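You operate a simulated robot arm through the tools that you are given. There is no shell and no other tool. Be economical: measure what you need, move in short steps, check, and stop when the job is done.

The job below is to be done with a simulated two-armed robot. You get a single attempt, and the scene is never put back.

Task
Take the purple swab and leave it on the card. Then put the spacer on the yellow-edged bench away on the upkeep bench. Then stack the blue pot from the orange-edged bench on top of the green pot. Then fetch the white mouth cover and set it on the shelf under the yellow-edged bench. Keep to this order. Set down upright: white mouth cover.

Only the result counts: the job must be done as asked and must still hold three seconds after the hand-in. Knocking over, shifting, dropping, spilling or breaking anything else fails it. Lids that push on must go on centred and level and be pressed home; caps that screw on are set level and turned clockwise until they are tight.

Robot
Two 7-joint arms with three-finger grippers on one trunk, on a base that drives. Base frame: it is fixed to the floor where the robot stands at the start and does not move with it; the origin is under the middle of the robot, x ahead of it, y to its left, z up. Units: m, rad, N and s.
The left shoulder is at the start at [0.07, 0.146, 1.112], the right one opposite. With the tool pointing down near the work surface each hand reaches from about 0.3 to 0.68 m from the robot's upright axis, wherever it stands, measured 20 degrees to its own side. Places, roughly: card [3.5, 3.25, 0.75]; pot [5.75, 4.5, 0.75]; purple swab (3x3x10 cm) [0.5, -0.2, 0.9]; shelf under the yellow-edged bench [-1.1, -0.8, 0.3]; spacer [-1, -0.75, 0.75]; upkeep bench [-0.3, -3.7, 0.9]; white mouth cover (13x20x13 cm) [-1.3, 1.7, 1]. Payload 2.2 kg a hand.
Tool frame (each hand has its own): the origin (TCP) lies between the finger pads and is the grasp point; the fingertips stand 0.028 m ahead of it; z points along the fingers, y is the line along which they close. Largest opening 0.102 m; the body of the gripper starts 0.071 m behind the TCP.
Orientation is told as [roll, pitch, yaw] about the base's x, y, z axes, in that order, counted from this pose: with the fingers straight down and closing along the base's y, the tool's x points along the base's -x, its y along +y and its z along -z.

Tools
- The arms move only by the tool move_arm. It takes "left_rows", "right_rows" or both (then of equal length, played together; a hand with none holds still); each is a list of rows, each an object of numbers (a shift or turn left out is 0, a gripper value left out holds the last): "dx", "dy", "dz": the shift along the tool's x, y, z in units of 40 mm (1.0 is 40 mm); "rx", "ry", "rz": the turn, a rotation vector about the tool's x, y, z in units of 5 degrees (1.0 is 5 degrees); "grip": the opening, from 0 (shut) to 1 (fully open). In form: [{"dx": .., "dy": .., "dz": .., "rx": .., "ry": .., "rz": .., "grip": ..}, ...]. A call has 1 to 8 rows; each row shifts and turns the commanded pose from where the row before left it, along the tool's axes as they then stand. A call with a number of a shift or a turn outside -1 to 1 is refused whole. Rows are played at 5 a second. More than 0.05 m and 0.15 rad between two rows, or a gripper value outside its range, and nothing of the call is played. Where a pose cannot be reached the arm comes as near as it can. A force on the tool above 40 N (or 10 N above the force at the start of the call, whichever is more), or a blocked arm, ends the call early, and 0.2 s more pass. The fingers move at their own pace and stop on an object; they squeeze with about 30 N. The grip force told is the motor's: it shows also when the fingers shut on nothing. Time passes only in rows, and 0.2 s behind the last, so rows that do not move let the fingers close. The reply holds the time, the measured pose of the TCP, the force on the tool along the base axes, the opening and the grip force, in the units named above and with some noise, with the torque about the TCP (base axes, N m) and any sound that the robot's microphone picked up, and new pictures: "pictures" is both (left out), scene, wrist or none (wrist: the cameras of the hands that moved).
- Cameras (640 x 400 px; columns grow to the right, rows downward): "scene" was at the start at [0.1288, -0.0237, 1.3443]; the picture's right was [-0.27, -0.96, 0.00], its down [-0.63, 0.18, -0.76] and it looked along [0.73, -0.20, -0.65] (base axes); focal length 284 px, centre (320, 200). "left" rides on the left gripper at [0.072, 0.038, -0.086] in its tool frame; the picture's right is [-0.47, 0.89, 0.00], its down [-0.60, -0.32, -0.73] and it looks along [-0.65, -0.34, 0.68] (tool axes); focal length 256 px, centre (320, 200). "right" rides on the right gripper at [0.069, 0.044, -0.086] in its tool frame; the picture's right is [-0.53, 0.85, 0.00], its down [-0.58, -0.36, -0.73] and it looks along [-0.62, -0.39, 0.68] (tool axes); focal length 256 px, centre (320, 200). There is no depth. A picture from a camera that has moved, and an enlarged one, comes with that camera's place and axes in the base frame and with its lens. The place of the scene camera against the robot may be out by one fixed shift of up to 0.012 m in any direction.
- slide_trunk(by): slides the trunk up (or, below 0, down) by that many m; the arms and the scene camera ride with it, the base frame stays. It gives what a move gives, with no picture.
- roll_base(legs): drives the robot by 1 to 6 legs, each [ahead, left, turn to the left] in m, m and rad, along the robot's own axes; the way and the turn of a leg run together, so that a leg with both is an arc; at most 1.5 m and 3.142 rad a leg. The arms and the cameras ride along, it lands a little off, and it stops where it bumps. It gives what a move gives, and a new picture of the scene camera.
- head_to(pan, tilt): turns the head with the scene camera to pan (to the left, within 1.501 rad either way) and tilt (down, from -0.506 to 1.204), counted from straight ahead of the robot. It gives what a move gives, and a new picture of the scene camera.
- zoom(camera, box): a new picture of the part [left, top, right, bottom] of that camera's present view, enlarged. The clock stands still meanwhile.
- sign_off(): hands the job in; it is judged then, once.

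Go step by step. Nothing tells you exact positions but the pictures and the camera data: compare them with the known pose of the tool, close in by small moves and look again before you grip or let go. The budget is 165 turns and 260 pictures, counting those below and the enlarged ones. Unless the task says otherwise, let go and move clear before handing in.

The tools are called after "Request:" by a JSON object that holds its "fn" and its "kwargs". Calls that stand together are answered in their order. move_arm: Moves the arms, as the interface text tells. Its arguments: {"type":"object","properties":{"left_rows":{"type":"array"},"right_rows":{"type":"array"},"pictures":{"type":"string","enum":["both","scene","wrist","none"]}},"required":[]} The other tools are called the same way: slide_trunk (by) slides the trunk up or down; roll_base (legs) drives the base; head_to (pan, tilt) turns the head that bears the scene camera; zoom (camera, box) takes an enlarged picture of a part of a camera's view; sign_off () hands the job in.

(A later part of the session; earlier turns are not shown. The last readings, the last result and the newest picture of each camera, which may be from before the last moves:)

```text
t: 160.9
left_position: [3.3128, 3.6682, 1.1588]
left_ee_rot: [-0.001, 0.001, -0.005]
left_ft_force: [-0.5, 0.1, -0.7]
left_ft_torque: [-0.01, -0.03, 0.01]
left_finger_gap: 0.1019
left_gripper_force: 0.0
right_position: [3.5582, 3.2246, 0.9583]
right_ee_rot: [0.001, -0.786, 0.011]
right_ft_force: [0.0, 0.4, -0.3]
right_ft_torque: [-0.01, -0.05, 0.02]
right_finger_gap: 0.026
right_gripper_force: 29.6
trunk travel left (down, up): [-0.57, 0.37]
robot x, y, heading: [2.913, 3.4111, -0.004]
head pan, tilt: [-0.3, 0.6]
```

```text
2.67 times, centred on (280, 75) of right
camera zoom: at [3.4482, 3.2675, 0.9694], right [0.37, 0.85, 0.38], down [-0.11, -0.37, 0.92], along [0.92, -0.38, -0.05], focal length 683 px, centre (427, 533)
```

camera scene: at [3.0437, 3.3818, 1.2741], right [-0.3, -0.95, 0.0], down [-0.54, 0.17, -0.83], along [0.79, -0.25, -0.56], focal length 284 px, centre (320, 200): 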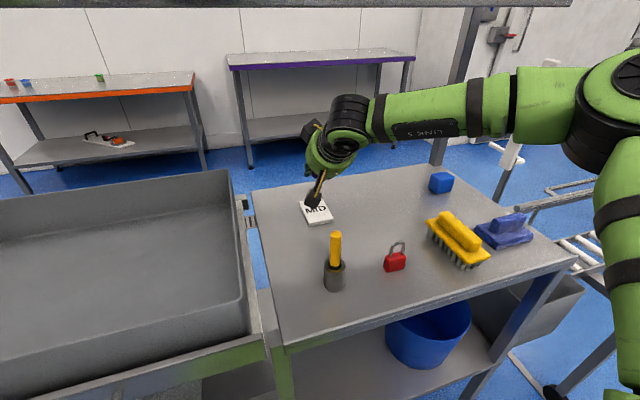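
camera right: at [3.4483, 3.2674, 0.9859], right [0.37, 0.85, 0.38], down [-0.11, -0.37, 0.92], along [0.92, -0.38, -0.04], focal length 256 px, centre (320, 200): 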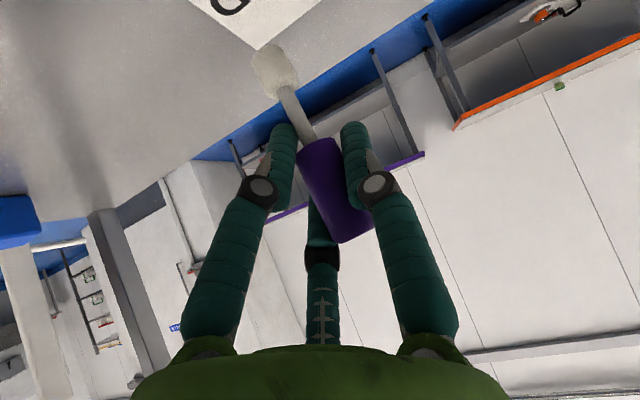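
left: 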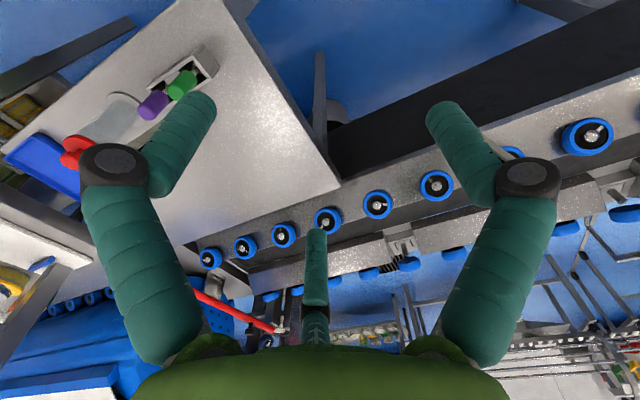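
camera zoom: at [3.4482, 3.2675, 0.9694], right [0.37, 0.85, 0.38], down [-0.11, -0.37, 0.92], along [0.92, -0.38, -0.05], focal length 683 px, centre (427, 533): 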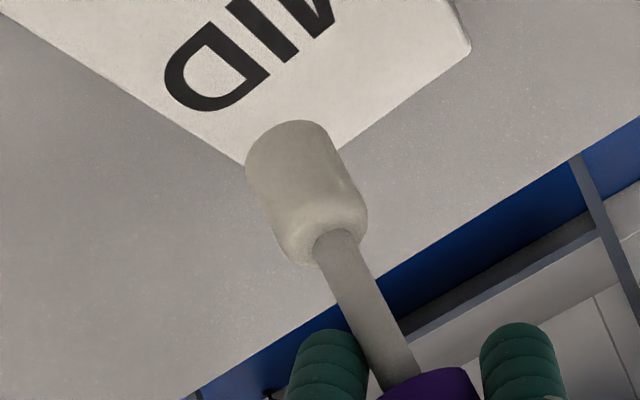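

Request:
{"fn": "move_arm", "kwargs": {"right_rows": [{"dx": 0.1, "dz": 0.1}, {"dx": 0.06, "dz": 0.06}, {"dx": 0.04, "dz": 0.04}, {"dx": 0}], "pictures": "none"}}

Request:
{"fn": "zoom", "kwargs": {"camera": "right", "box": [160, 0, 400, 150]}}

```text
t: 161.9
left_position: [3.3114, 3.6672, 1.1594]
left_ee_rot: [0.0, 0.0, -0.006]
left_ft_force: [-0.3, -0.7, 0.4]
left_ft_torque: [-0.04, 0.02, 0.02]
left_finger_gap: 0.1019
left_gripper_force: 0.0
right_position: [3.5587, 3.2237, 0.9465]
right_ee_rot: [0.002, -0.786, 0.01]
right_ft_force: [-0.4, -0.3, -0.7]
right_ft_torque: [-0.01, 0.0, -0.03]
right_finger_gap: 0.026
right_gripper_force: 30.3
trunk travel left (down, up): [-0.57, 0.37]
robot x, y, heading: [2.9098, 3.41, -0.007]
head pan, tilt: [-0.3, 0.6]
```

```text
2.67 times, centred on (280, 75) of right
camera zoom: at [3.4482, 3.2678, 0.9583], right [0.37, 0.85, 0.38], down [-0.11, -0.37, 0.92], along [0.92, -0.38, -0.05], focal length 683 px, centre (427, 533)
```

zoom: 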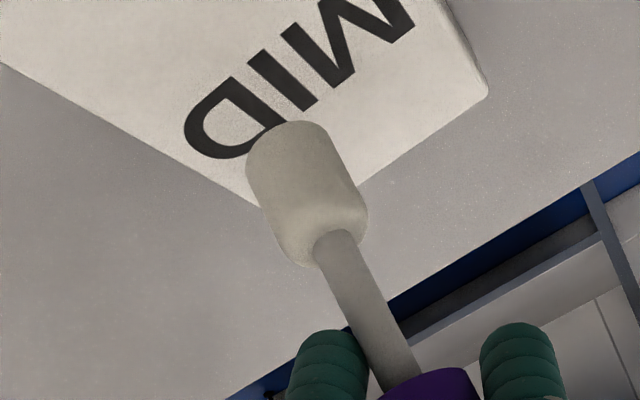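

Request:
{"fn": "move_arm", "kwargs": {"right_rows": [{"dx": 0.06, "dz": 0.06}, {"dx": 0.04, "dz": 0.04}, {"dx": 0.04, "dz": 0.04}, {"dx": 0.04, "dz": 0.04}, {"dx": 0}], "pictures": "none"}}

Request:
{"fn": "zoom", "kwargs": {"camera": "right", "box": [160, 0, 400, 150]}}

```text
t: 163.1
left_position: [3.3135, 3.6668, 1.1602]
left_ee_rot: [0.0, 0.0, -0.007]
left_ft_force: [0.7, 0.6, -0.1]
left_ft_torque: [0.03, 0.0, 0.0]
left_finger_gap: 0.1021
left_gripper_force: 0.0
right_position: [3.5588, 3.2244, 0.9353]
right_ee_rot: [0.003, -0.786, 0.01]
right_ft_force: [-0.3, -0.6, 0.5]
right_ft_torque: [-0.01, -0.01, 0.01]
right_finger_gap: 0.0259
right_gripper_force: 29.3
trunk travel left (down, up): [-0.57, 0.37]
robot x, y, heading: [2.9097, 3.4085, -0.007]
head pan, tilt: [-0.3, 0.6]
```

```text
2.67 times, centred on (280, 75) of right
camera zoom: at [3.449, 3.2667, 0.9475], right [0.37, 0.85, 0.38], down [-0.11, -0.37, 0.92], along [0.92, -0.38, -0.05], focal length 683 px, centre (427, 533)
```

zoom: 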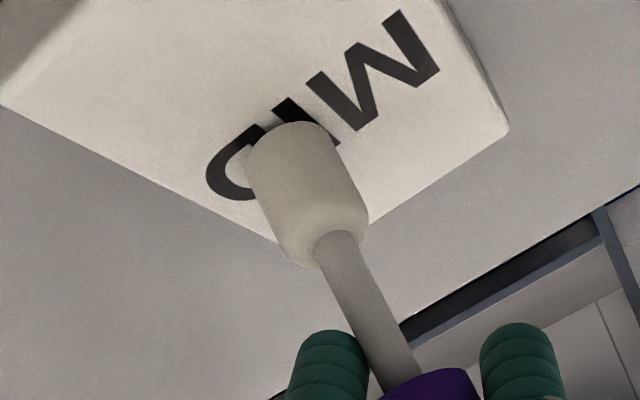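

Request:
{"fn": "move_arm", "kwargs": {"right_rows": [{"dx": 0.04, "dz": 0.04}, {"dx": 0.03, "dz": 0.03}, {"dx": 0.03, "dz": 0.03}, {"dx": 0}], "pictures": "none"}}

Request:
{"fn": "zoom", "kwargs": {"camera": "right", "box": [160, 0, 400, 150]}}

```text
t: 164.1
left_position: [3.3116, 3.6681, 1.1604]
left_ee_rot: [-0.001, -0.003, -0.005]
left_ft_force: [0.2, 0.3, -0.3]
left_ft_torque: [0.0, 0.01, 0.01]
left_finger_gap: 0.102
left_gripper_force: 0.0
right_position: [3.5586, 3.2252, 0.9325]
right_ee_rot: [0.001, -0.793, 0.011]
right_ft_force: [1.3, -3.4, 11.9]
right_ft_torque: [-0.17, -0.14, -0.01]
right_finger_gap: 0.0255
right_gripper_force: 30.3
trunk travel left (down, up): [-0.57, 0.37]
robot x, y, heading: [2.9124, 3.4121, -0.01]
head pan, tilt: [-0.3, 0.6]
```

```text
2.67 times, centred on (280, 75) of right
camera zoom: at [3.4482, 3.2677, 0.9439], right [0.37, 0.85, 0.38], down [-0.11, -0.37, 0.92], along [0.92, -0.38, -0.04], focal length 683 px, centre (427, 533)
```

zoom: 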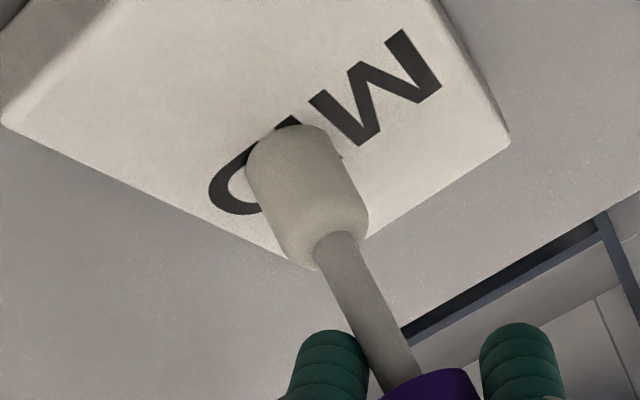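

Contact at 12 N, with the tip on the middle of the card. I'll relieve it slightly and open.

Request:
{"fn": "move_arm", "kwargs": {"right_rows": [{"dx": -0.02, "dz": -0.02}, {"dx": 0}, {"grip": 0.3}, {"grip": 0.55}, {"grip": 0.55}], "pictures": "wrist"}}

```text
t: 165.3
left_position: [3.3131, 3.6681, 1.1581]
left_ee_rot: [-0.001, 0.0, -0.005]
left_ft_force: [0.1, 0.0, -0.2]
left_ft_torque: [-0.01, 0.0, 0.0]
left_finger_gap: 0.1022
left_gripper_force: 0.0
right_position: [3.559, 3.2249, 0.9302]
right_ee_rot: [0.002, -0.785, 0.011]
right_ft_force: [-0.5, 0.5, -0.2]
right_ft_torque: [-0.01, 0.01, 0.01]
right_finger_gap: 0.0562
right_gripper_force: 0.1
trunk travel left (down, up): [-0.57, 0.37]
robot x, y, heading: [2.9122, 3.4057, -0.01]
head pan, tilt: [-0.3, 0.6]
camera right: at [3.4491, 3.2678, 0.9423], right [0.37, 0.85, 0.38], down [-0.1, -0.37, 0.92], along [0.92, -0.38, -0.05], focal length 256 px, centre (320, 200)
```

right: 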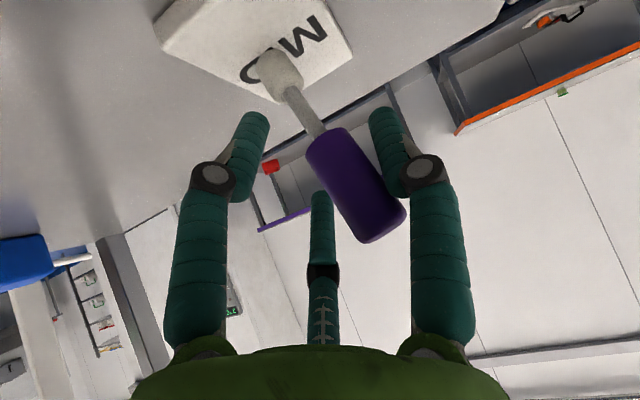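

Request:
{"fn": "move_arm", "kwargs": {"right_rows": [{"dx": 0}, {"dx": 0}], "pictures": "both"}}

Request:
{"fn": "zoom", "kwargs": {"camera": "right", "box": [200, 0, 440, 240]}}

```text
t: 165.9
left_position: [3.3127, 3.6672, 1.1587]
left_ee_rot: [-0.001, 0.0, -0.005]
left_ft_force: [0.1, 0.1, -0.3]
left_ft_torque: [0.01, 0.01, 0.01]
left_finger_gap: 0.1022
left_gripper_force: 0.0
right_position: [3.559, 3.2243, 0.9314]
right_ee_rot: [0.001, -0.784, 0.009]
right_ft_force: [0.8, -0.1, 0.1]
right_ft_torque: [-0.02, -0.03, 0.03]
right_finger_gap: 0.056
right_gripper_force: 0.1
trunk travel left (down, up): [-0.57, 0.37]
robot x, y, heading: [2.9116, 3.4111, -0.006]
head pan, tilt: [-0.3, 0.6]
camera scene: at [3.0439, 3.3817, 1.2741], right [-0.3, -0.95, 0.0], down [-0.54, 0.17, -0.83], along [0.79, -0.25, -0.56], focal length 284 px, centre (320, 200)
camera right: at [3.449, 3.2677, 0.9428], right [0.37, 0.85, 0.38], down [-0.11, -0.37, 0.92], along [0.92, -0.38, -0.05], focal length 256 px, centre (320, 200)
```

scene: 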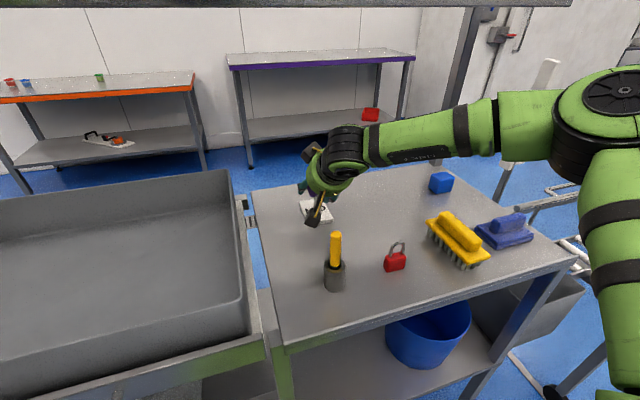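
right: 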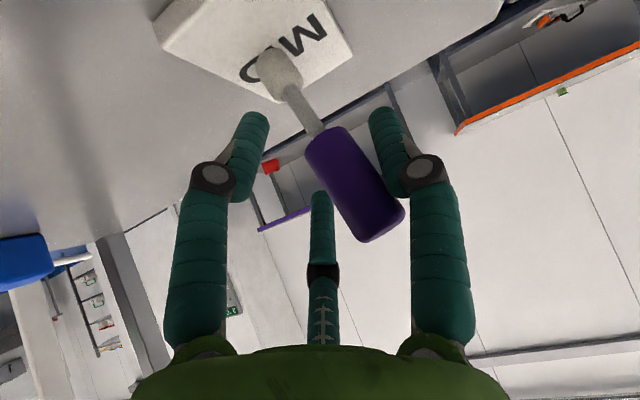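

```text
1.67 times, centred on (320, 120) of right
camera zoom: at [3.449, 3.2677, 0.9428], right [0.37, 0.85, 0.38], down [-0.11, -0.37, 0.92], along [0.92, -0.38, -0.05], focal length 427 px, centre (320, 333)
```

zoom: 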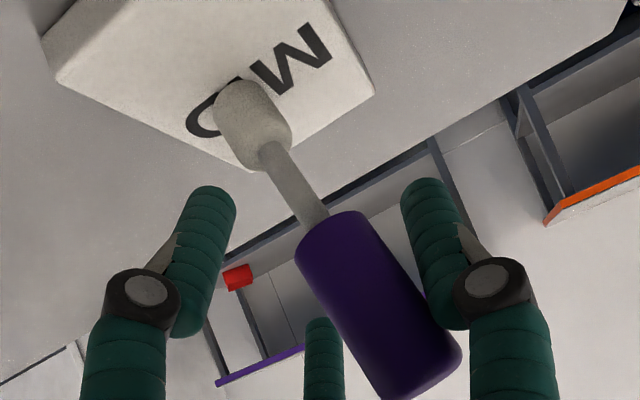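

The swab leans slightly towards the +y finger. I'll close again gently to straighten it and inspect.

Request:
{"fn": "move_arm", "kwargs": {"right_rows": [{"grip": 0.4}, {"grip": 0.3}, {"grip": 0.0}, {"grip": 0.0}], "pictures": "wrist"}}

Request:
{"fn": "zoom", "kwargs": {"camera": "right", "box": [200, 0, 440, 240]}}

```text
t: 166.9
left_position: [3.3126, 3.6686, 1.1591]
left_ee_rot: [0.0, -0.001, -0.007]
left_ft_force: [0.6, 0.2, 0.7]
left_ft_torque: [-0.01, -0.04, 0.0]
left_finger_gap: 0.1021
left_gripper_force: 0.0
right_position: [3.5585, 3.2243, 0.9308]
right_ee_rot: [0.002, -0.785, 0.012]
right_ft_force: [-0.2, -0.1, -0.3]
right_ft_torque: [0.03, -0.01, -0.01]
right_finger_gap: 0.0023
right_gripper_force: 30.0
trunk travel left (down, up): [-0.57, 0.37]
robot x, y, heading: [2.9126, 3.411, -0.004]
head pan, tilt: [-0.3, 0.6]
camera right: at [3.449, 3.2677, 0.9427], right [0.37, 0.85, 0.38], down [-0.11, -0.37, 0.92], along [0.92, -0.38, -0.05], focal length 256 px, centre (320, 200)
```

right: 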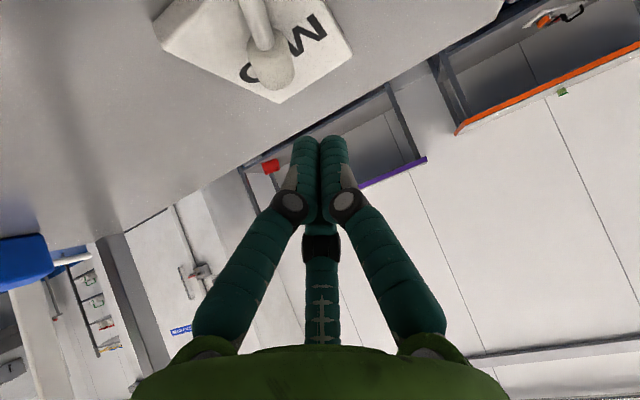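

```text
1.67 times, centred on (320, 120) of right
camera zoom: at [3.449, 3.2677, 0.9427], right [0.37, 0.85, 0.38], down [-0.11, -0.37, 0.92], along [0.92, -0.38, -0.05], focal length 427 px, centre (320, 333)
```

zoom: 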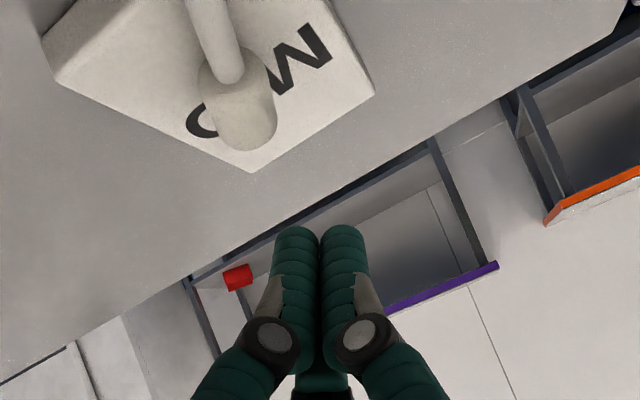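

The cap slipped out and the swab appears to have tipped towards the robot, with its tip still on the card. I'll lift the hand straight up and back to see.

Request:
{"fn": "move_arm", "kwargs": {"right_rows": [{"dx": -0.6, "dz": -0.6, "grip": 0.1}, {"dx": -0.6, "dz": -0.6}, {"dx": 0.6, "dz": -0.6}, {"dx": 0.6, "dz": -0.6}, {"dx": 0.6, "dz": -0.6}], "pictures": "both"}}

Request:
{"fn": "zoom", "kwargs": {"camera": "scene", "box": [270, 160, 390, 300]}}

```text
t: 168.1
left_position: [3.3115, 3.6672, 1.1585]
left_ee_rot: [0.0, -0.001, -0.005]
left_ft_force: [-0.6, 0.0, -0.2]
left_ft_torque: [0.0, -0.02, -0.02]
left_finger_gap: 0.102
left_gripper_force: 0.1
right_position: [3.455, 3.2216, 0.9971]
right_ee_rot: [0.002, -0.788, 0.009]
right_ft_force: [-0.9, 0.0, -0.1]
right_ft_torque: [-0.03, 0.0, 0.04]
right_finger_gap: 0.0103
right_gripper_force: 0.0
trunk travel left (down, up): [-0.57, 0.37]
robot x, y, heading: [2.9129, 3.4074, -0.005]
head pan, tilt: [-0.3, 0.6]
camera scene: at [3.0428, 3.3816, 1.2742], right [-0.3, -0.95, 0.0], down [-0.54, 0.17, -0.83], along [0.79, -0.25, -0.56], focal length 284 px, centre (320, 200)
camera right: at [3.3455, 3.2652, 1.0092], right [0.37, 0.85, 0.38], down [-0.11, -0.37, 0.92], along [0.92, -0.38, -0.04], focal length 256 px, centre (320, 200)
```

scene: 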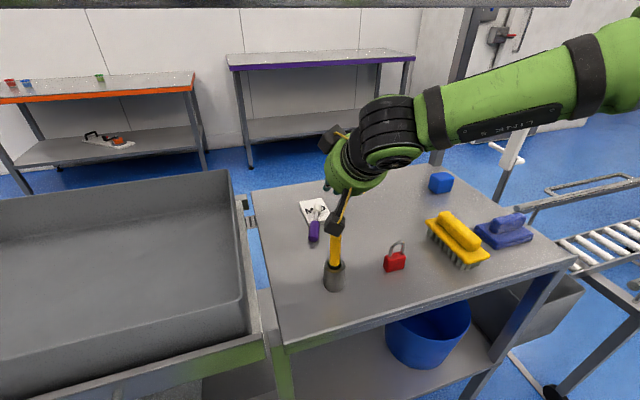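
right: 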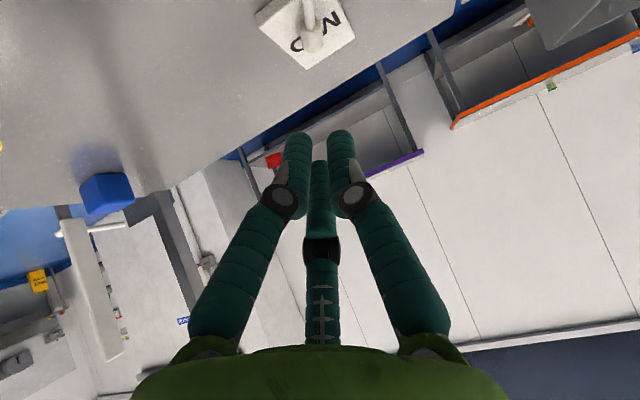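

```text
2.86 times, centred on (330, 230) of scene
camera zoom: at [3.0428, 3.3816, 1.2742], right [-0.3, -0.95, 0.0], down [-0.54, 0.17, -0.83], along [0.79, -0.25, -0.56], focal length 811 px, centre (291, 114)
```

zoom: 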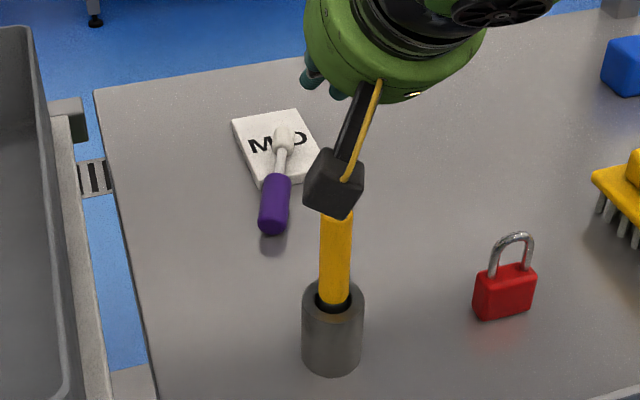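

The swab lies with its tip on the card and its cap just off the near edge. The shelf underside (about 1.277) is high enough for a steeper hand, so I'll turn the hand across the swab axis (about -23 degrees) and lessen the lean to pick it up lying.

Request:
{"fn": "move_arm", "kwargs": {"right_rows": [{"dx": -0.5, "dz": -0.5, "grip": 0.5}, {"rx": 0.65, "rz": 0.65}, {"rx": 0.65, "rz": 0.65}, {"rx": 0.65, "rz": 0.65}, {"rx": 0.65, "rz": 0.65}, {"rx": 0.65, "rz": 0.65}, {"ry": 1}, {"ry": 1}], "pictures": "none"}}

Request:
{"fn": "move_arm", "kwargs": {"right_rows": [{"ry": 1}, {"ry": 1}, {"ry": 0}], "pictures": "both"}}

```text
t: 169.9
left_position: [3.3142, 3.6671, 1.1579]
left_ee_rot: [0.002, 0.0, -0.007]
left_ft_force: [0.4, -0.1, 0.2]
left_ft_torque: [-0.01, 0.01, -0.01]
left_finger_gap: 0.1021
left_gripper_force: 0.1
right_position: [3.4557, 3.2213, 1.0275]
right_ee_rot: [0.001, -0.608, -0.389]
right_ft_force: [-0.1, -0.5, -0.6]
right_ft_torque: [0.03, -0.02, 0.02]
right_finger_gap: 0.0512
right_gripper_force: 0.0
trunk travel left (down, up): [-0.57, 0.37]
robot x, y, heading: [2.9119, 3.4137, -0.008]
head pan, tilt: [-0.3, 0.6]
```

```text
t: 170.7
left_position: [3.312, 3.6683, 1.1595]
left_ee_rot: [0.0, -0.002, -0.004]
left_ft_force: [-1.0, 0.2, 0.3]
left_ft_torque: [-0.04, 0.01, 0.0]
left_finger_gap: 0.1019
left_gripper_force: 0.0
right_position: [3.4554, 3.2223, 1.0283]
right_ee_rot: [0.001, -0.436, -0.39]
right_ft_force: [-0.3, -0.1, 0.9]
right_ft_torque: [-0.03, 0.04, -0.03]
right_finger_gap: 0.051
right_gripper_force: 0.0
trunk travel left (down, up): [-0.57, 0.37]
robot x, y, heading: [2.9101, 3.4142, -0.004]
head pan, tilt: [-0.3, 0.6]
camera scene: at [3.0435, 3.3818, 1.2741], right [-0.3, -0.95, 0.0], down [-0.54, 0.17, -0.83], along [0.79, -0.25, -0.56], focal length 284 px, centre (320, 200)
camera right: at [3.3809, 3.3013, 1.0767], right [0.77, 0.6, 0.23], down [0.06, -0.42, 0.91], along [0.64, -0.68, -0.36], focal length 256 px, centre (320, 200)
```

scene: 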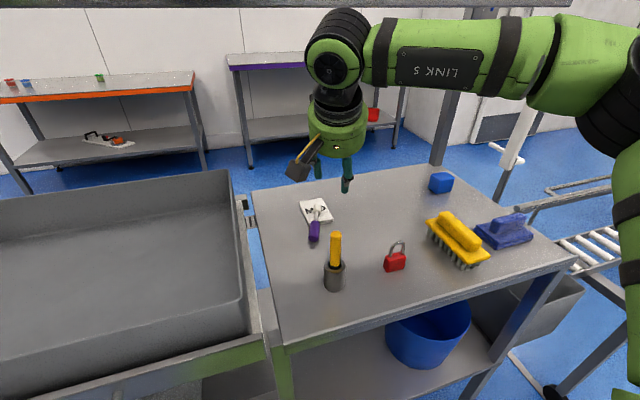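
right: 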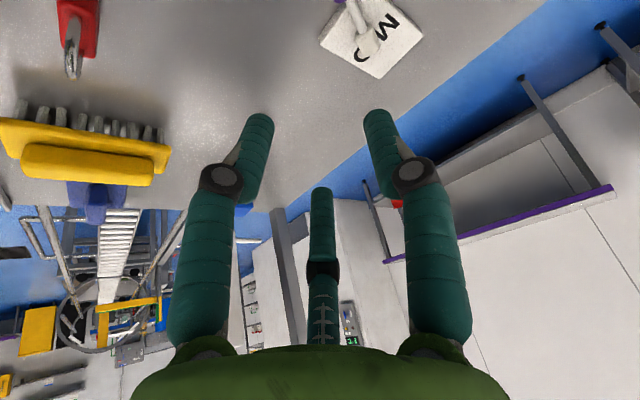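

The cap's centre is at about [3.495, 3.251, 0.866]. Moving to a pre-grasp pose about 7 cm back along the tool axis.

Request:
{"fn": "move_arm", "kwargs": {"right_rows": [{"dx": 0.378, "dy": 0.344, "dz": 0.734}, {"dx": 0.378, "dy": 0.344, "dz": 0.734}, {"dx": 0.378, "dy": 0.344, "dz": 0.734}, {"dx": 0}], "pictures": "both"}}

```text
t: 171.7
left_position: [3.3127, 3.6675, 1.1597]
left_ee_rot: [0.001, 0.001, -0.005]
left_ft_force: [-0.1, 0.4, -0.1]
left_ft_torque: [-0.02, -0.03, -0.02]
left_finger_gap: 0.102
left_gripper_force: 0.0
right_position: [3.4638, 3.2513, 0.9295]
right_ee_rot: [0.003, -0.437, -0.391]
right_ft_force: [0.4, -0.8, 0.3]
right_ft_torque: [-0.03, 0.02, 0.0]
right_finger_gap: 0.0508
right_gripper_force: 0.0
right hand out of reach, approached as far as the arm can: row 3
trunk travel left (down, up): [-0.57, 0.37]
robot x, y, heading: [2.9113, 3.4094, -0.01]
head pan, tilt: [-0.3, 0.6]
camera scene: at [3.044, 3.3818, 1.2741], right [-0.3, -0.95, 0.0], down [-0.54, 0.17, -0.83], along [0.79, -0.25, -0.56], focal length 284 px, centre (320, 200)
camera right: at [3.3892, 3.3307, 0.9774], right [0.77, 0.6, 0.23], down [0.06, -0.42, 0.91], along [0.64, -0.68, -0.36], focal length 256 px, centre (320, 200)
```

scene: 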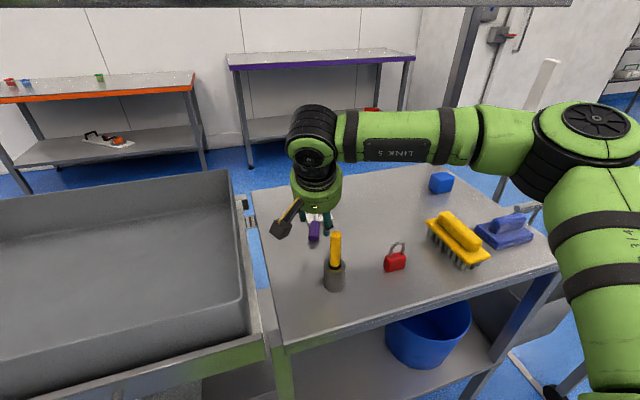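
right: 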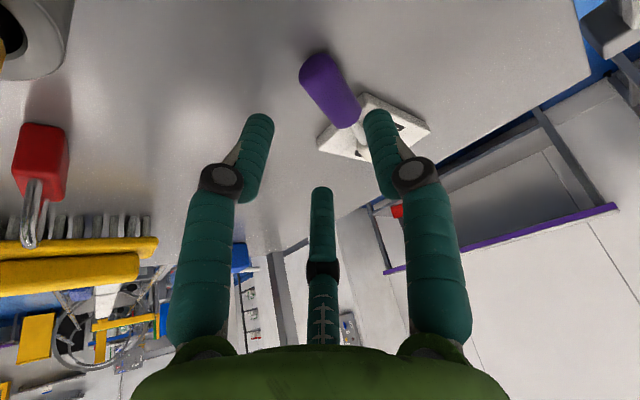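

The arm is at its reach limit here. I'll raise, shift the base slightly left and forward, then bring the arm back over the swab (cap now measured at [3.489, 3.258]).

Request:
{"fn": "slide_trunk", "kwargs": {"by": 0.1}}

Request:
{"fn": "roll_base", "kwargs": {"legs": [[0.03, 0.09, 0.007]]}}

```text
t: 173.0
left_position: [3.3123, 3.6674, 1.2597]
left_ee_rot: [-0.001, 0.0, -0.006]
left_ft_force: [-0.1, 0.1, 0.5]
left_ft_torque: [0.0, -0.01, 0.0]
left_finger_gap: 0.102
left_gripper_force: 0.2
right_position: [3.4639, 3.2512, 1.0296]
right_ee_rot: [0.003, -0.438, -0.389]
right_ft_force: [-0.7, -0.1, 1.1]
right_ft_torque: [-0.01, 0.01, -0.05]
right_finger_gap: 0.0511
right_gripper_force: 0.1
trunk travel left (down, up): [-0.67, 0.27]
robot x, y, heading: [2.9133, 3.4089, -0.003]
head pan, tilt: [-0.3, 0.6]
```

```text
t: 174.1
left_position: [3.3411, 3.7565, 1.2601]
left_ee_rot: [0.002, -0.002, 0.002]
left_ft_force: [0.2, 0.4, 0.2]
left_ft_torque: [0.04, -0.02, 0.0]
left_finger_gap: 0.1019
left_gripper_force: 0.0
right_position: [3.4944, 3.3416, 1.0287]
right_ee_rot: [0.006, -0.437, -0.383]
right_ft_force: [-0.1, -0.2, -0.1]
right_ft_torque: [0.02, -0.02, 0.04]
right_finger_gap: 0.0511
right_gripper_force: 0.0
trunk travel left (down, up): [-0.67, 0.27]
robot x, y, heading: [2.9414, 3.4961, 0.0]
head pan, tilt: [-0.3, 0.6]
camera scene: at [3.0742, 3.4672, 1.3741], right [-0.29, -0.96, 0.0], down [-0.54, 0.17, -0.83], along [0.79, -0.24, -0.56], focal length 284 px, centre (320, 200)
```

scene: 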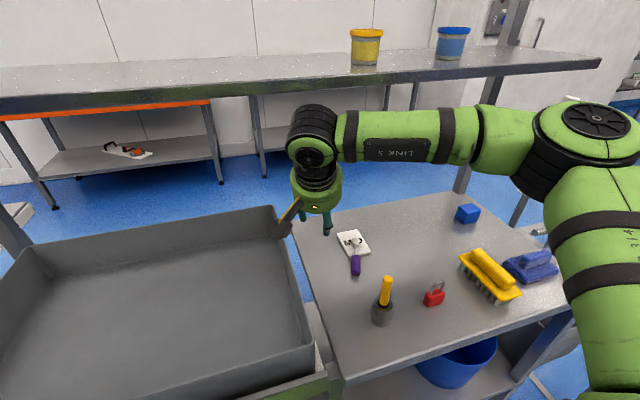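

Request:
{"fn": "move_arm", "kwargs": {"right_rows": [{"dy": -1}, {"dy": -1}, {"dx": 0.373, "dz": 0.83}, {"dx": 0.373, "dz": 0.83}, {"dx": 0.373, "dz": 0.83}, {"dx": 0}], "pictures": "wrist"}}

```text
t: 175.5
left_position: [3.342, 3.7583, 1.2589]
left_ee_rot: [0.0, -0.001, 0.001]
left_ft_force: [-0.4, -0.1, -0.4]
left_ft_torque: [-0.01, 0.01, 0.04]
left_finger_gap: 0.102
left_gripper_force: 0.0
right_position: [3.4662, 3.268, 0.9204]
right_ee_rot: [0.002, -0.435, -0.382]
right_ft_force: [0.6, 0.2, -1.2]
right_ft_torque: [0.01, 0.01, 0.02]
right_finger_gap: 0.0511
right_gripper_force: 0.1
trunk travel left (down, up): [-0.67, 0.27]
robot x, y, heading: [2.9459, 3.4951, -0.001]
head pan, tilt: [-0.3, 0.6]
camera right: at [3.3912, 3.3458, 0.969], right [0.76, 0.6, 0.23], down [0.06, -0.42, 0.91], along [0.64, -0.68, -0.36], focal length 256 px, centre (320, 200)
```

right: 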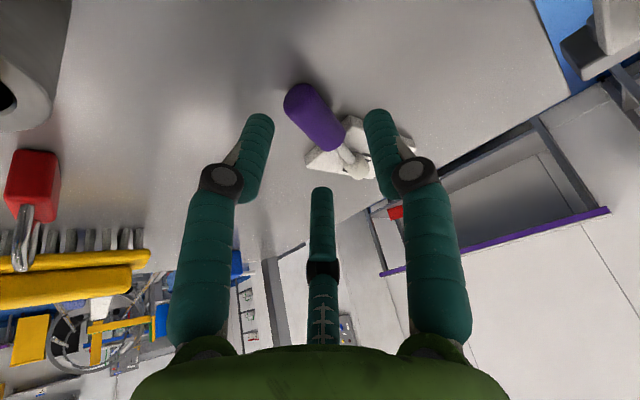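

The cap lines up exactly on the tool axis. Advancing 44 mm.

Request:
{"fn": "move_arm", "kwargs": {"right_rows": [{"dz": 0.5}, {"dz": 0.4}, {"dz": 0.2}, {"dz": 0}], "pictures": "wrist"}}

```text
t: 176.5
left_position: [3.3367, 3.7572, 1.262]
left_ee_rot: [-0.001, -0.005, 0.001]
left_ft_force: [-0.5, -0.5, 0.8]
left_ft_torque: [0.02, -0.03, -0.01]
left_finger_gap: 0.102
left_gripper_force: 0.1
right_position: [3.4801, 3.2601, 0.8795]
right_ee_rot: [0.004, -0.438, -0.38]
right_ft_force: [-0.5, -0.6, 1.2]
right_ft_torque: [0.0, 0.05, -0.06]
right_finger_gap: 0.0609
right_gripper_force: 3.8
trunk travel left (down, up): [-0.67, 0.27]
robot x, y, heading: [2.9401, 3.4975, 0.003]
head pan, tilt: [-0.3, 0.6]
camera right: at [3.4049, 3.3383, 0.9281], right [0.76, 0.61, 0.23], down [0.06, -0.42, 0.9], along [0.65, -0.68, -0.36], focal length 256 px, centre (320, 200)
```

right: 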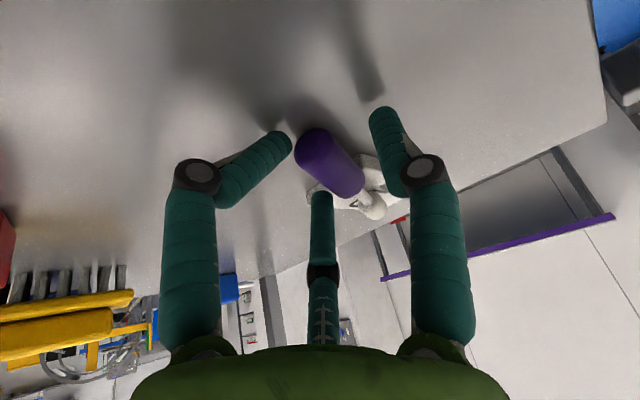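

One finger touches the table lightly. I'll back off about 5 mm and close.

Request:
{"fn": "move_arm", "kwargs": {"right_rows": [{"dz": -0.13}, {"dz": 0}, {"grip": 0.2}, {"grip": 0}, {"grip": 0}], "pictures": "wrist"}}

```text
t: 177.7
left_position: [3.3392, 3.7572, 1.2603]
left_ee_rot: [0.0, -0.003, 0.001]
left_ft_force: [0.2, -0.4, 0.1]
left_ft_torque: [0.01, -0.01, -0.02]
left_finger_gap: 0.102
left_gripper_force: 0.0
right_position: [3.4832, 3.2618, 0.885]
right_ee_rot: [0.004, -0.438, -0.383]
right_ft_force: [0.1, -0.7, 2.5]
right_ft_torque: [-0.03, -0.15, -0.04]
right_finger_gap: 0.0237
right_gripper_force: 30.3
trunk travel left (down, up): [-0.67, 0.27]
robot x, y, heading: [2.9426, 3.4924, 0.005]
head pan, tilt: [-0.3, 0.6]
camera right: at [3.4073, 3.339, 0.9335], right [0.76, 0.6, 0.23], down [0.06, -0.42, 0.91], along [0.64, -0.68, -0.36], focal length 256 px, centre (320, 200)
```

right: 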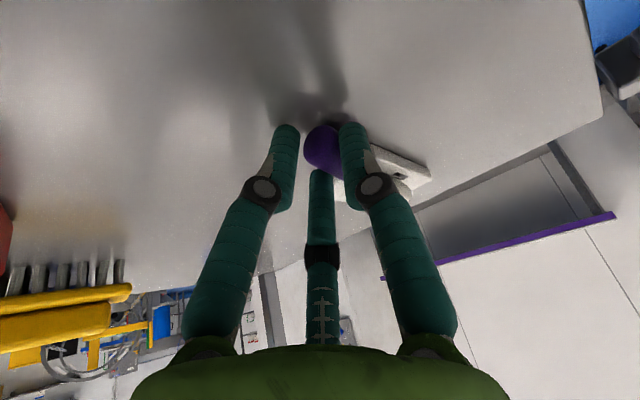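

Gripped, with the gap at 23.7 mm. I'll lift straight up a few centimetres and check.

Request:
{"fn": "move_arm", "kwargs": {"right_rows": [{"dx": -0.21, "dz": -0.45}, {"dx": -0.3, "dz": -0.65}, {"dx": 0}], "pictures": "both"}}

Request:
{"fn": "zoom", "kwargs": {"camera": "scene", "box": [290, 180, 410, 300]}}

```text
t: 178.5
left_position: [3.3409, 3.7569, 1.2597]
left_ee_rot: [0.001, 0.001, 0.002]
left_ft_force: [0.0, 0.3, 0.3]
left_ft_torque: [0.02, -0.01, 0.02]
left_finger_gap: 0.1023
left_gripper_force: 0.0
right_position: [3.4829, 3.2625, 0.9348]
right_ee_rot: [0.005, -0.436, -0.381]
right_ft_force: [-0.3, 0.4, -1.1]
right_ft_torque: [-0.02, 0.02, 0.0]
right_finger_gap: 0.0228
right_gripper_force: 29.8
trunk travel left (down, up): [-0.67, 0.27]
robot x, y, heading: [2.9423, 3.4986, 0.001]
head pan, tilt: [-0.3, 0.6]
camera scene: at [3.0754, 3.4687, 1.374], right [-0.29, -0.96, 0.0], down [-0.54, 0.17, -0.82], along [0.79, -0.24, -0.57], focal length 284 px, centre (320, 200)
camera right: at [3.4071, 3.341, 0.9827], right [0.76, 0.6, 0.23], down [0.06, -0.42, 0.91], along [0.64, -0.68, -0.36], focal length 256 px, centre (320, 200)
```

scene: 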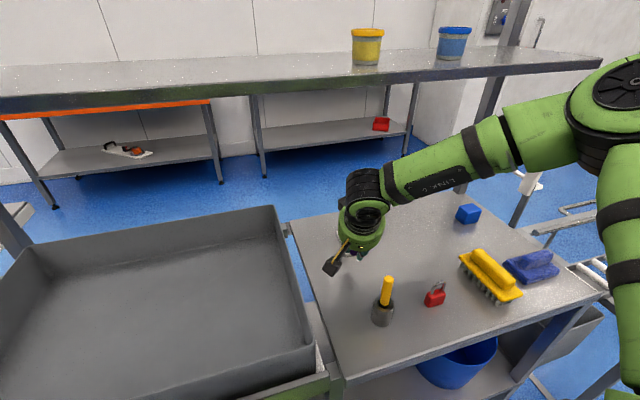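
right: 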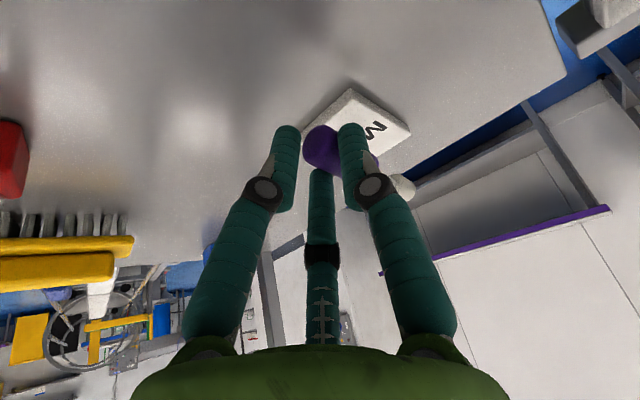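

```text
3.33 times, centred on (350, 240) of scene
camera zoom: at [3.0754, 3.4687, 1.374], right [-0.29, -0.96, 0.0], down [-0.54, 0.17, -0.82], along [0.79, -0.24, -0.57], focal length 946 px, centre (220, 67)
```

zoom: 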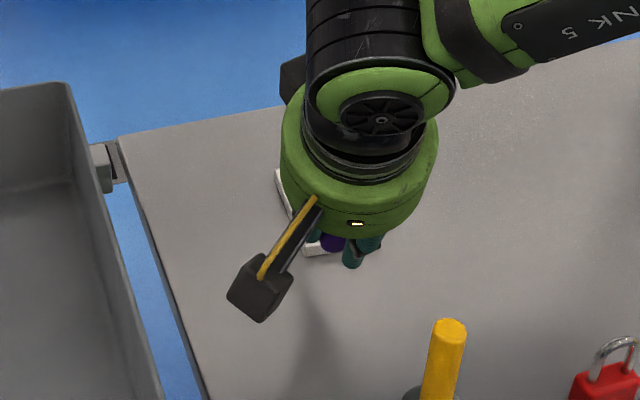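

The swab is lifted and lying roughly along +x in the grip. The card's centre reads [3.567, 3.233], so I'll move the swab forward over it.

Request:
{"fn": "move_arm", "kwargs": {"right_rows": [{"dx": -0.59, "dy": -0.115, "dz": 0.275}, {"dx": -0.59, "dy": -0.115, "dz": 0.275}, {"dx": 0}], "pictures": "wrist"}}

Request:
{"fn": "zoom", "kwargs": {"camera": "right", "box": [240, 60, 480, 240]}}

```text
t: 179.3
left_position: [3.34, 3.7579, 1.2598]
left_ee_rot: [0.002, -0.001, 0.001]
left_ft_force: [0.8, -0.7, -0.8]
left_ft_torque: [-0.02, 0.0, 0.02]
left_finger_gap: 0.102
left_gripper_force: 0.0
right_position: [3.5293, 3.2355, 0.9336]
right_ee_rot: [0.003, -0.438, -0.383]
right_ft_force: [-0.5, 0.0, -0.7]
right_ft_torque: [-0.02, 0.01, -0.03]
right_finger_gap: 0.0224
right_gripper_force: 30.3
trunk travel left (down, up): [-0.67, 0.27]
robot x, y, heading: [2.9412, 3.4959, -0.0]
head pan, tilt: [-0.3, 0.6]
camera right: at [3.4527, 3.3134, 0.9818], right [0.76, 0.6, 0.23], down [0.06, -0.42, 0.91], along [0.64, -0.68, -0.36], focal length 256 px, centre (320, 200)
```

right: 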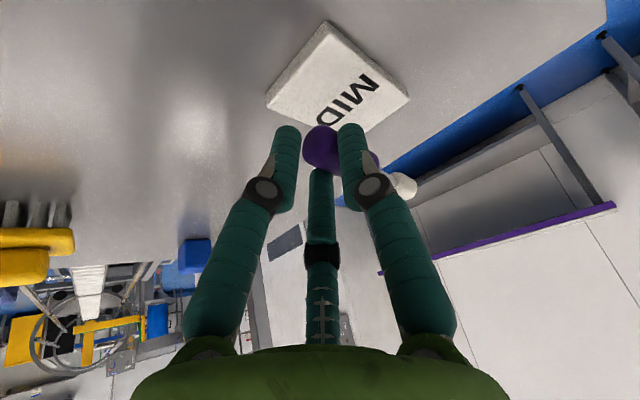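

```text
2.22 times, centred on (360, 150) of right
camera zoom: at [3.4527, 3.3134, 0.9818], right [0.76, 0.6, 0.23], down [0.06, -0.42, 0.91], along [0.64, -0.68, -0.36], focal length 569 px, centre (231, 311)
```

zoom: 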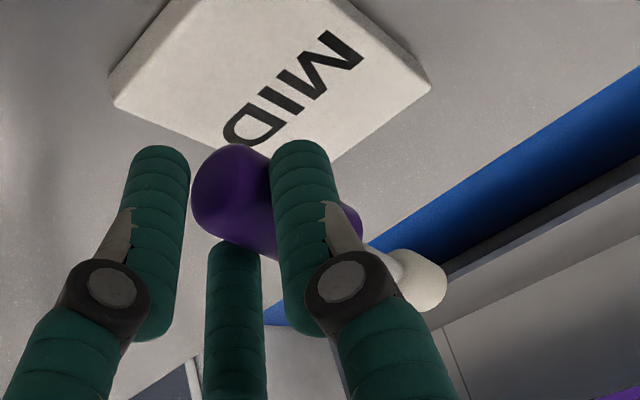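

The swab is over the card (its centre about 1.5 cm short of the card centre). I'll lower it with a slight forward shift.

Request:
{"fn": "move_arm", "kwargs": {"right_rows": [{"dx": 0.02, "dz": 0.45}, {"dx": 0.02, "dz": 0.2}, {"dx": 0.02, "dz": 0.1}, {"dx": 0}], "pictures": "none"}}

Request:
{"fn": "zoom", "kwargs": {"camera": "right", "box": [240, 60, 480, 240]}}

```text
t: 180.3
left_position: [3.3396, 3.7571, 1.2588]
left_ee_rot: [-0.001, -0.002, 0.0]
left_ft_force: [-0.3, 0.5, -0.5]
left_ft_torque: [-0.02, -0.02, 0.02]
left_finger_gap: 0.1019
left_gripper_force: 0.1
right_position: [3.539, 3.2314, 0.9044]
right_ee_rot: [0.004, -0.437, -0.382]
right_ft_force: [0.0, -0.5, -0.4]
right_ft_torque: [0.0, 0.04, 0.0]
right_finger_gap: 0.0222
right_gripper_force: 30.5
trunk travel left (down, up): [-0.67, 0.27]
robot x, y, heading: [2.942, 3.4959, 0.005]
head pan, tilt: [-0.3, 0.6]
```

```text
2.22 times, centred on (360, 150) of right
camera zoom: at [3.4638, 3.3096, 0.9532], right [0.76, 0.6, 0.23], down [0.06, -0.42, 0.91], along [0.64, -0.68, -0.36], focal length 569 px, centre (231, 311)
```

zoom: 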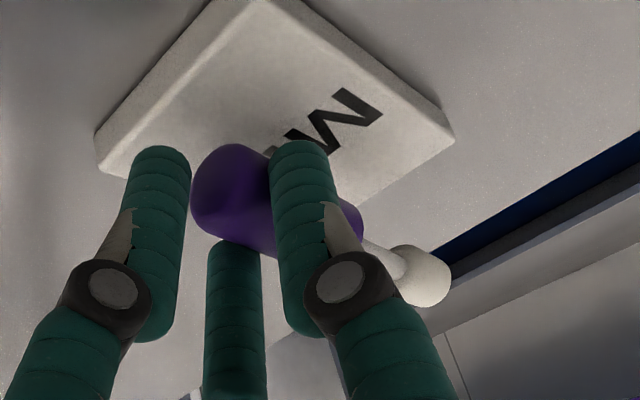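

Request:
{"fn": "move_arm", "kwargs": {"right_rows": [{"dx": 0.04, "dz": 0.09}, {"dx": 0.03, "dz": 0.07}, {"dx": 0.02, "dz": 0.05}, {"dx": 0}], "pictures": "none"}}

Request:
{"fn": "zoom", "kwargs": {"camera": "right", "box": [240, 60, 480, 240]}}

```text
t: 181.3
left_position: [3.339, 3.7581, 1.2603]
left_ee_rot: [0.001, -0.002, 0.001]
left_ft_force: [-0.1, -0.4, -0.8]
left_ft_torque: [-0.01, 0.0, 0.02]
left_finger_gap: 0.102
left_gripper_force: 0.1
right_position: [3.5379, 3.2306, 0.8975]
right_ee_rot: [0.005, -0.441, -0.384]
right_ft_force: [1.4, -1.0, 10.0]
right_ft_torque: [-0.1, -0.09, -0.04]
right_finger_gap: 0.0215
right_gripper_force: 30.4
trunk travel left (down, up): [-0.67, 0.27]
robot x, y, heading: [2.9447, 3.4961, 0.001]
head pan, tilt: [-0.3, 0.6]
```

```text
2.22 times, centred on (360, 150) of right
camera zoom: at [3.4624, 3.3088, 0.9457], right [0.76, 0.6, 0.23], down [0.06, -0.42, 0.91], along [0.65, -0.68, -0.35], focal length 569 px, centre (231, 311)
```

zoom: 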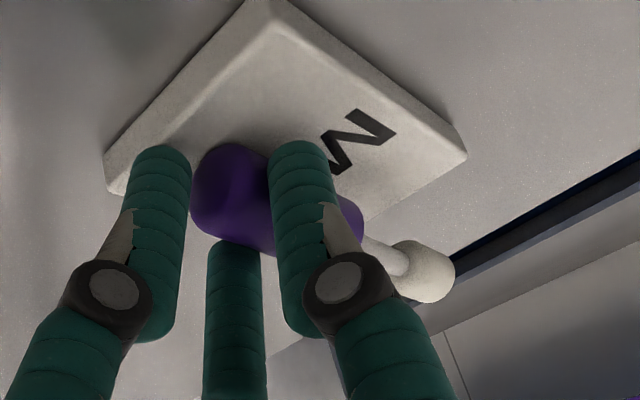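

Contact at 10 N, and the swab is centred over the card. Opening the hand.

Request:
{"fn": "move_arm", "kwargs": {"right_rows": [{"dx": -0.01, "dz": -0.03}, {"grip": 0.3}, {"grip": 0.4}, {"grip": 0.45}, {"dx": 0}], "pictures": "none"}}

Request:
{"fn": "zoom", "kwargs": {"camera": "right", "box": [240, 60, 480, 240]}}

```text
t: 182.5
left_position: [3.3411, 3.7583, 1.2589]
left_ee_rot: [0.0, -0.001, 0.002]
left_ft_force: [-0.5, -0.5, 1.1]
left_ft_torque: [0.04, -0.02, 0.0]
left_finger_gap: 0.102
left_gripper_force: 0.1
right_position: [3.5383, 3.2304, 0.8969]
right_ee_rot: [0.004, -0.436, -0.381]
right_ft_force: [0.3, 0.1, -0.5]
right_ft_torque: [0.02, 0.01, -0.01]
right_finger_gap: 0.0458
right_gripper_force: 0.0
trunk travel left (down, up): [-0.67, 0.27]
robot x, y, heading: [2.9444, 3.4997, -0.001]
head pan, tilt: [-0.3, 0.6]
```

```text
2.22 times, centred on (360, 150) of right
camera zoom: at [3.4623, 3.3084, 0.9449], right [0.76, 0.6, 0.23], down [0.06, -0.42, 0.91], along [0.64, -0.68, -0.36], focal length 569 px, centre (231, 311)
```

zoom: 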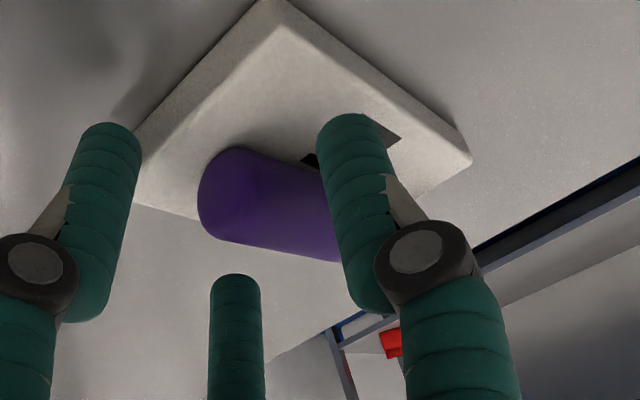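

The swab has settled on the card. Backing out along the tool axis.

Request:
{"fn": "move_arm", "kwargs": {"right_rows": [{"dz": -0.5}, {"dz": -0.8}, {"dz": -0.8}, {"dz": -0.4, "dx": 0.6}, {"dx": 0.8}, {"dx": 0.8}], "pictures": "both"}}

Request:
{"fn": "zoom", "kwargs": {"camera": "scene", "box": [300, 200, 420, 300]}}

```text
t: 183.9
left_position: [3.3391, 3.7565, 1.2597]
left_ee_rot: [-0.001, -0.002, 0.001]
left_ft_force: [-0.2, 0.3, 0.6]
left_ft_torque: [0.0, -0.01, 0.03]
left_finger_gap: 0.102
left_gripper_force: 0.0
right_position: [3.4241, 3.277, 0.9522]
right_ee_rot: [0.003, -0.438, -0.385]
right_ft_force: [-0.6, 0.1, 0.0]
right_ft_torque: [-0.02, 0.02, -0.01]
right_finger_gap: 0.0459
right_gripper_force: 0.1
trunk travel left (down, up): [-0.67, 0.27]
robot x, y, heading: [2.9406, 3.4952, 0.003]
head pan, tilt: [-0.3, 0.6]
camera scene: at [3.0742, 3.4692, 1.3742], right [-0.29, -0.96, 0.0], down [-0.54, 0.17, -0.83], along [0.79, -0.24, -0.56], focal length 284 px, centre (320, 200)
camera right: at [3.3487, 3.3539, 1.0005], right [0.76, 0.6, 0.23], down [0.06, -0.42, 0.91], along [0.64, -0.68, -0.36], focal length 256 px, centre (320, 200)
```

scene: 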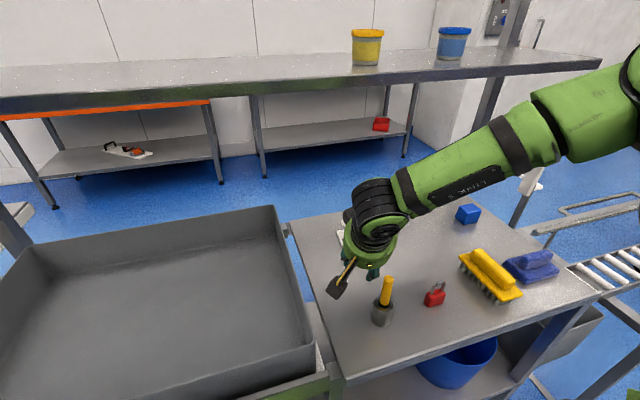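
right: 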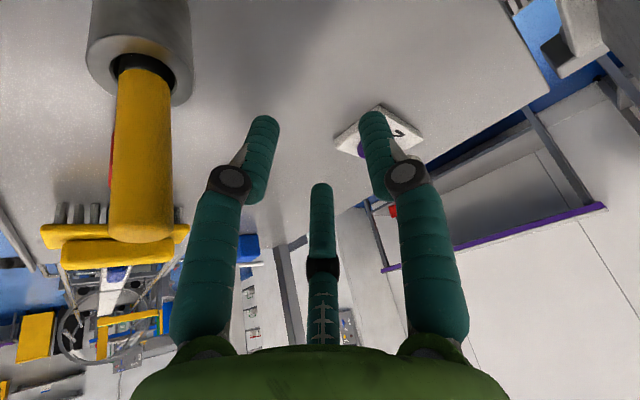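

```text
4.00 times, centred on (360, 250) of scene
camera zoom: at [3.0742, 3.4692, 1.3742], right [-0.29, -0.96, 0.0], down [-0.54, 0.17, -0.83], along [0.79, -0.24, -0.56], focal length 1135 px, centre (160, 0)
```

zoom: 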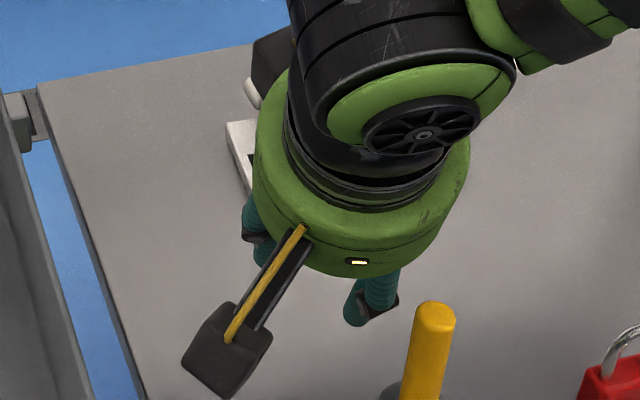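

I'll raise the hand clear of the knife jar, pull the arm back and look at the card.

Request:
{"fn": "move_arm", "kwargs": {"right_rows": [{"dx": -0.2, "dz": -0.8}, {"dx": 0.2, "dz": -0.9}, {"dx": 0.2, "dz": -0.9}, {"dx": 0.2, "dz": -0.9}], "pictures": "none"}}

Request:
{"fn": "slide_trunk", "kwargs": {"by": 0.15}}

Request:
{"fn": "roll_base", "kwargs": {"legs": [[-0.15, 0, 0]]}}

Request:
{"fn": "zoom", "kwargs": {"camera": "scene", "box": [270, 140, 430, 240]}}

```text
t: 184.9
left_position: [3.3398, 3.7572, 1.26]
left_ee_rot: [0.001, -0.003, 0.001]
left_ft_force: [0.0, -0.2, 0.2]
left_ft_torque: [0.0, -0.01, -0.01]
left_finger_gap: 0.1018
left_gripper_force: 0.0
right_position: [3.3525, 3.3026, 1.0717]
right_ee_rot: [0.003, -0.438, -0.382]
right_ft_force: [0.0, 0.4, 0.0]
right_ft_torque: [0.01, 0.0, 0.02]
right_finger_gap: 0.0458
right_gripper_force: 0.1
trunk travel left (down, up): [-0.67, 0.27]
robot x, y, heading: [2.9421, 3.4983, -0.002]
head pan, tilt: [-0.3, 0.6]
```

```text
t: 186.7
left_position: [3.3401, 3.7581, 1.4092]
left_ee_rot: [0.001, -0.002, 0.001]
left_ft_force: [0.2, 0.5, 0.0]
left_ft_torque: [0.04, 0.03, 0.02]
left_finger_gap: 0.1022
left_gripper_force: 0.1
right_position: [3.3556, 3.3012, 1.2206]
right_ee_rot: [0.003, -0.437, -0.382]
right_ft_force: [1.2, 0.0, -0.7]
right_ft_torque: [0.02, -0.03, -0.03]
right_finger_gap: 0.0459
right_gripper_force: 0.0
trunk travel left (down, up): [-0.82, 0.12]
robot x, y, heading: [2.9449, 3.4909, 0.005]
head pan, tilt: [-0.3, 0.6]
```

```text
t: 188.1
left_position: [3.1896, 3.7576, 1.4078]
left_ee_rot: [-0.001, 0.003, 0.002]
left_ft_force: [1.0, 0.0, -0.3]
left_ft_torque: [0.0, 0.03, 0.01]
left_finger_gap: 0.1019
left_gripper_force: 0.0
right_position: [3.2021, 3.3025, 1.2202]
right_ee_rot: [0.002, -0.433, -0.381]
right_ft_force: [0.0, 0.4, -0.6]
right_ft_torque: [-0.02, 0.01, -0.03]
right_finger_gap: 0.0458
right_gripper_force: 0.1
trunk travel left (down, up): [-0.82, 0.12]
robot x, y, heading: [2.7889, 3.4939, 0.009]
head pan, tilt: [-0.3, 0.6]
camera scene: at [2.9232, 3.4689, 1.5236], right [-0.29, -0.96, 0.0], down [-0.54, 0.17, -0.82], along [0.79, -0.24, -0.57], focal length 284 px, centre (320, 200)
```

scene: 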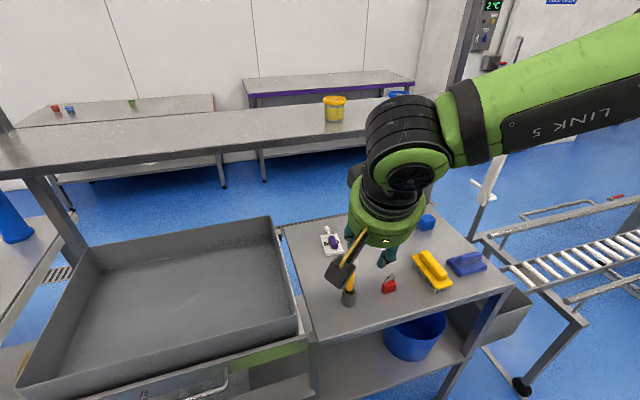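

```text
4.00 times, centred on (350, 190) of scene
camera zoom: at [2.9232, 3.4689, 1.5236], right [-0.29, -0.96, 0.0], down [-0.54, 0.17, -0.82], along [0.79, -0.24, -0.57], focal length 1135 px, centre (200, 240)
```

zoom: 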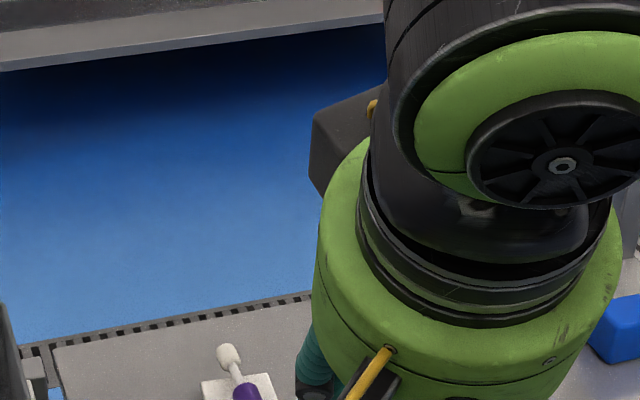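

Request:
{"fn": "zoom", "kwargs": {"camera": "scene", "box": [290, 200, 390, 280]}}

```text
5.00 times, centred on (340, 240) of scene
camera zoom: at [2.9232, 3.4689, 1.5236], right [-0.29, -0.96, 0.0], down [-0.54, 0.17, -0.82], along [0.79, -0.24, -0.57], focal length 1419 px, centre (220, 0)
```

zoom: 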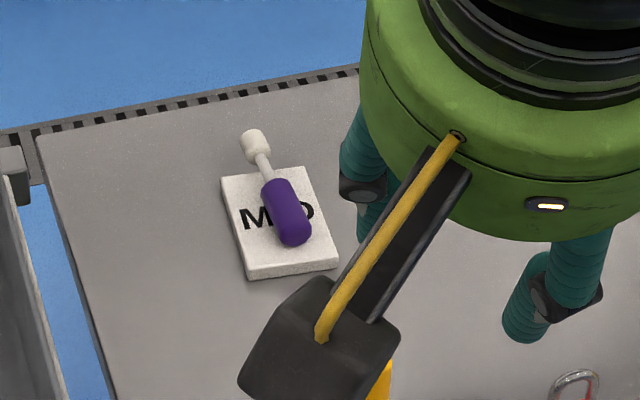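

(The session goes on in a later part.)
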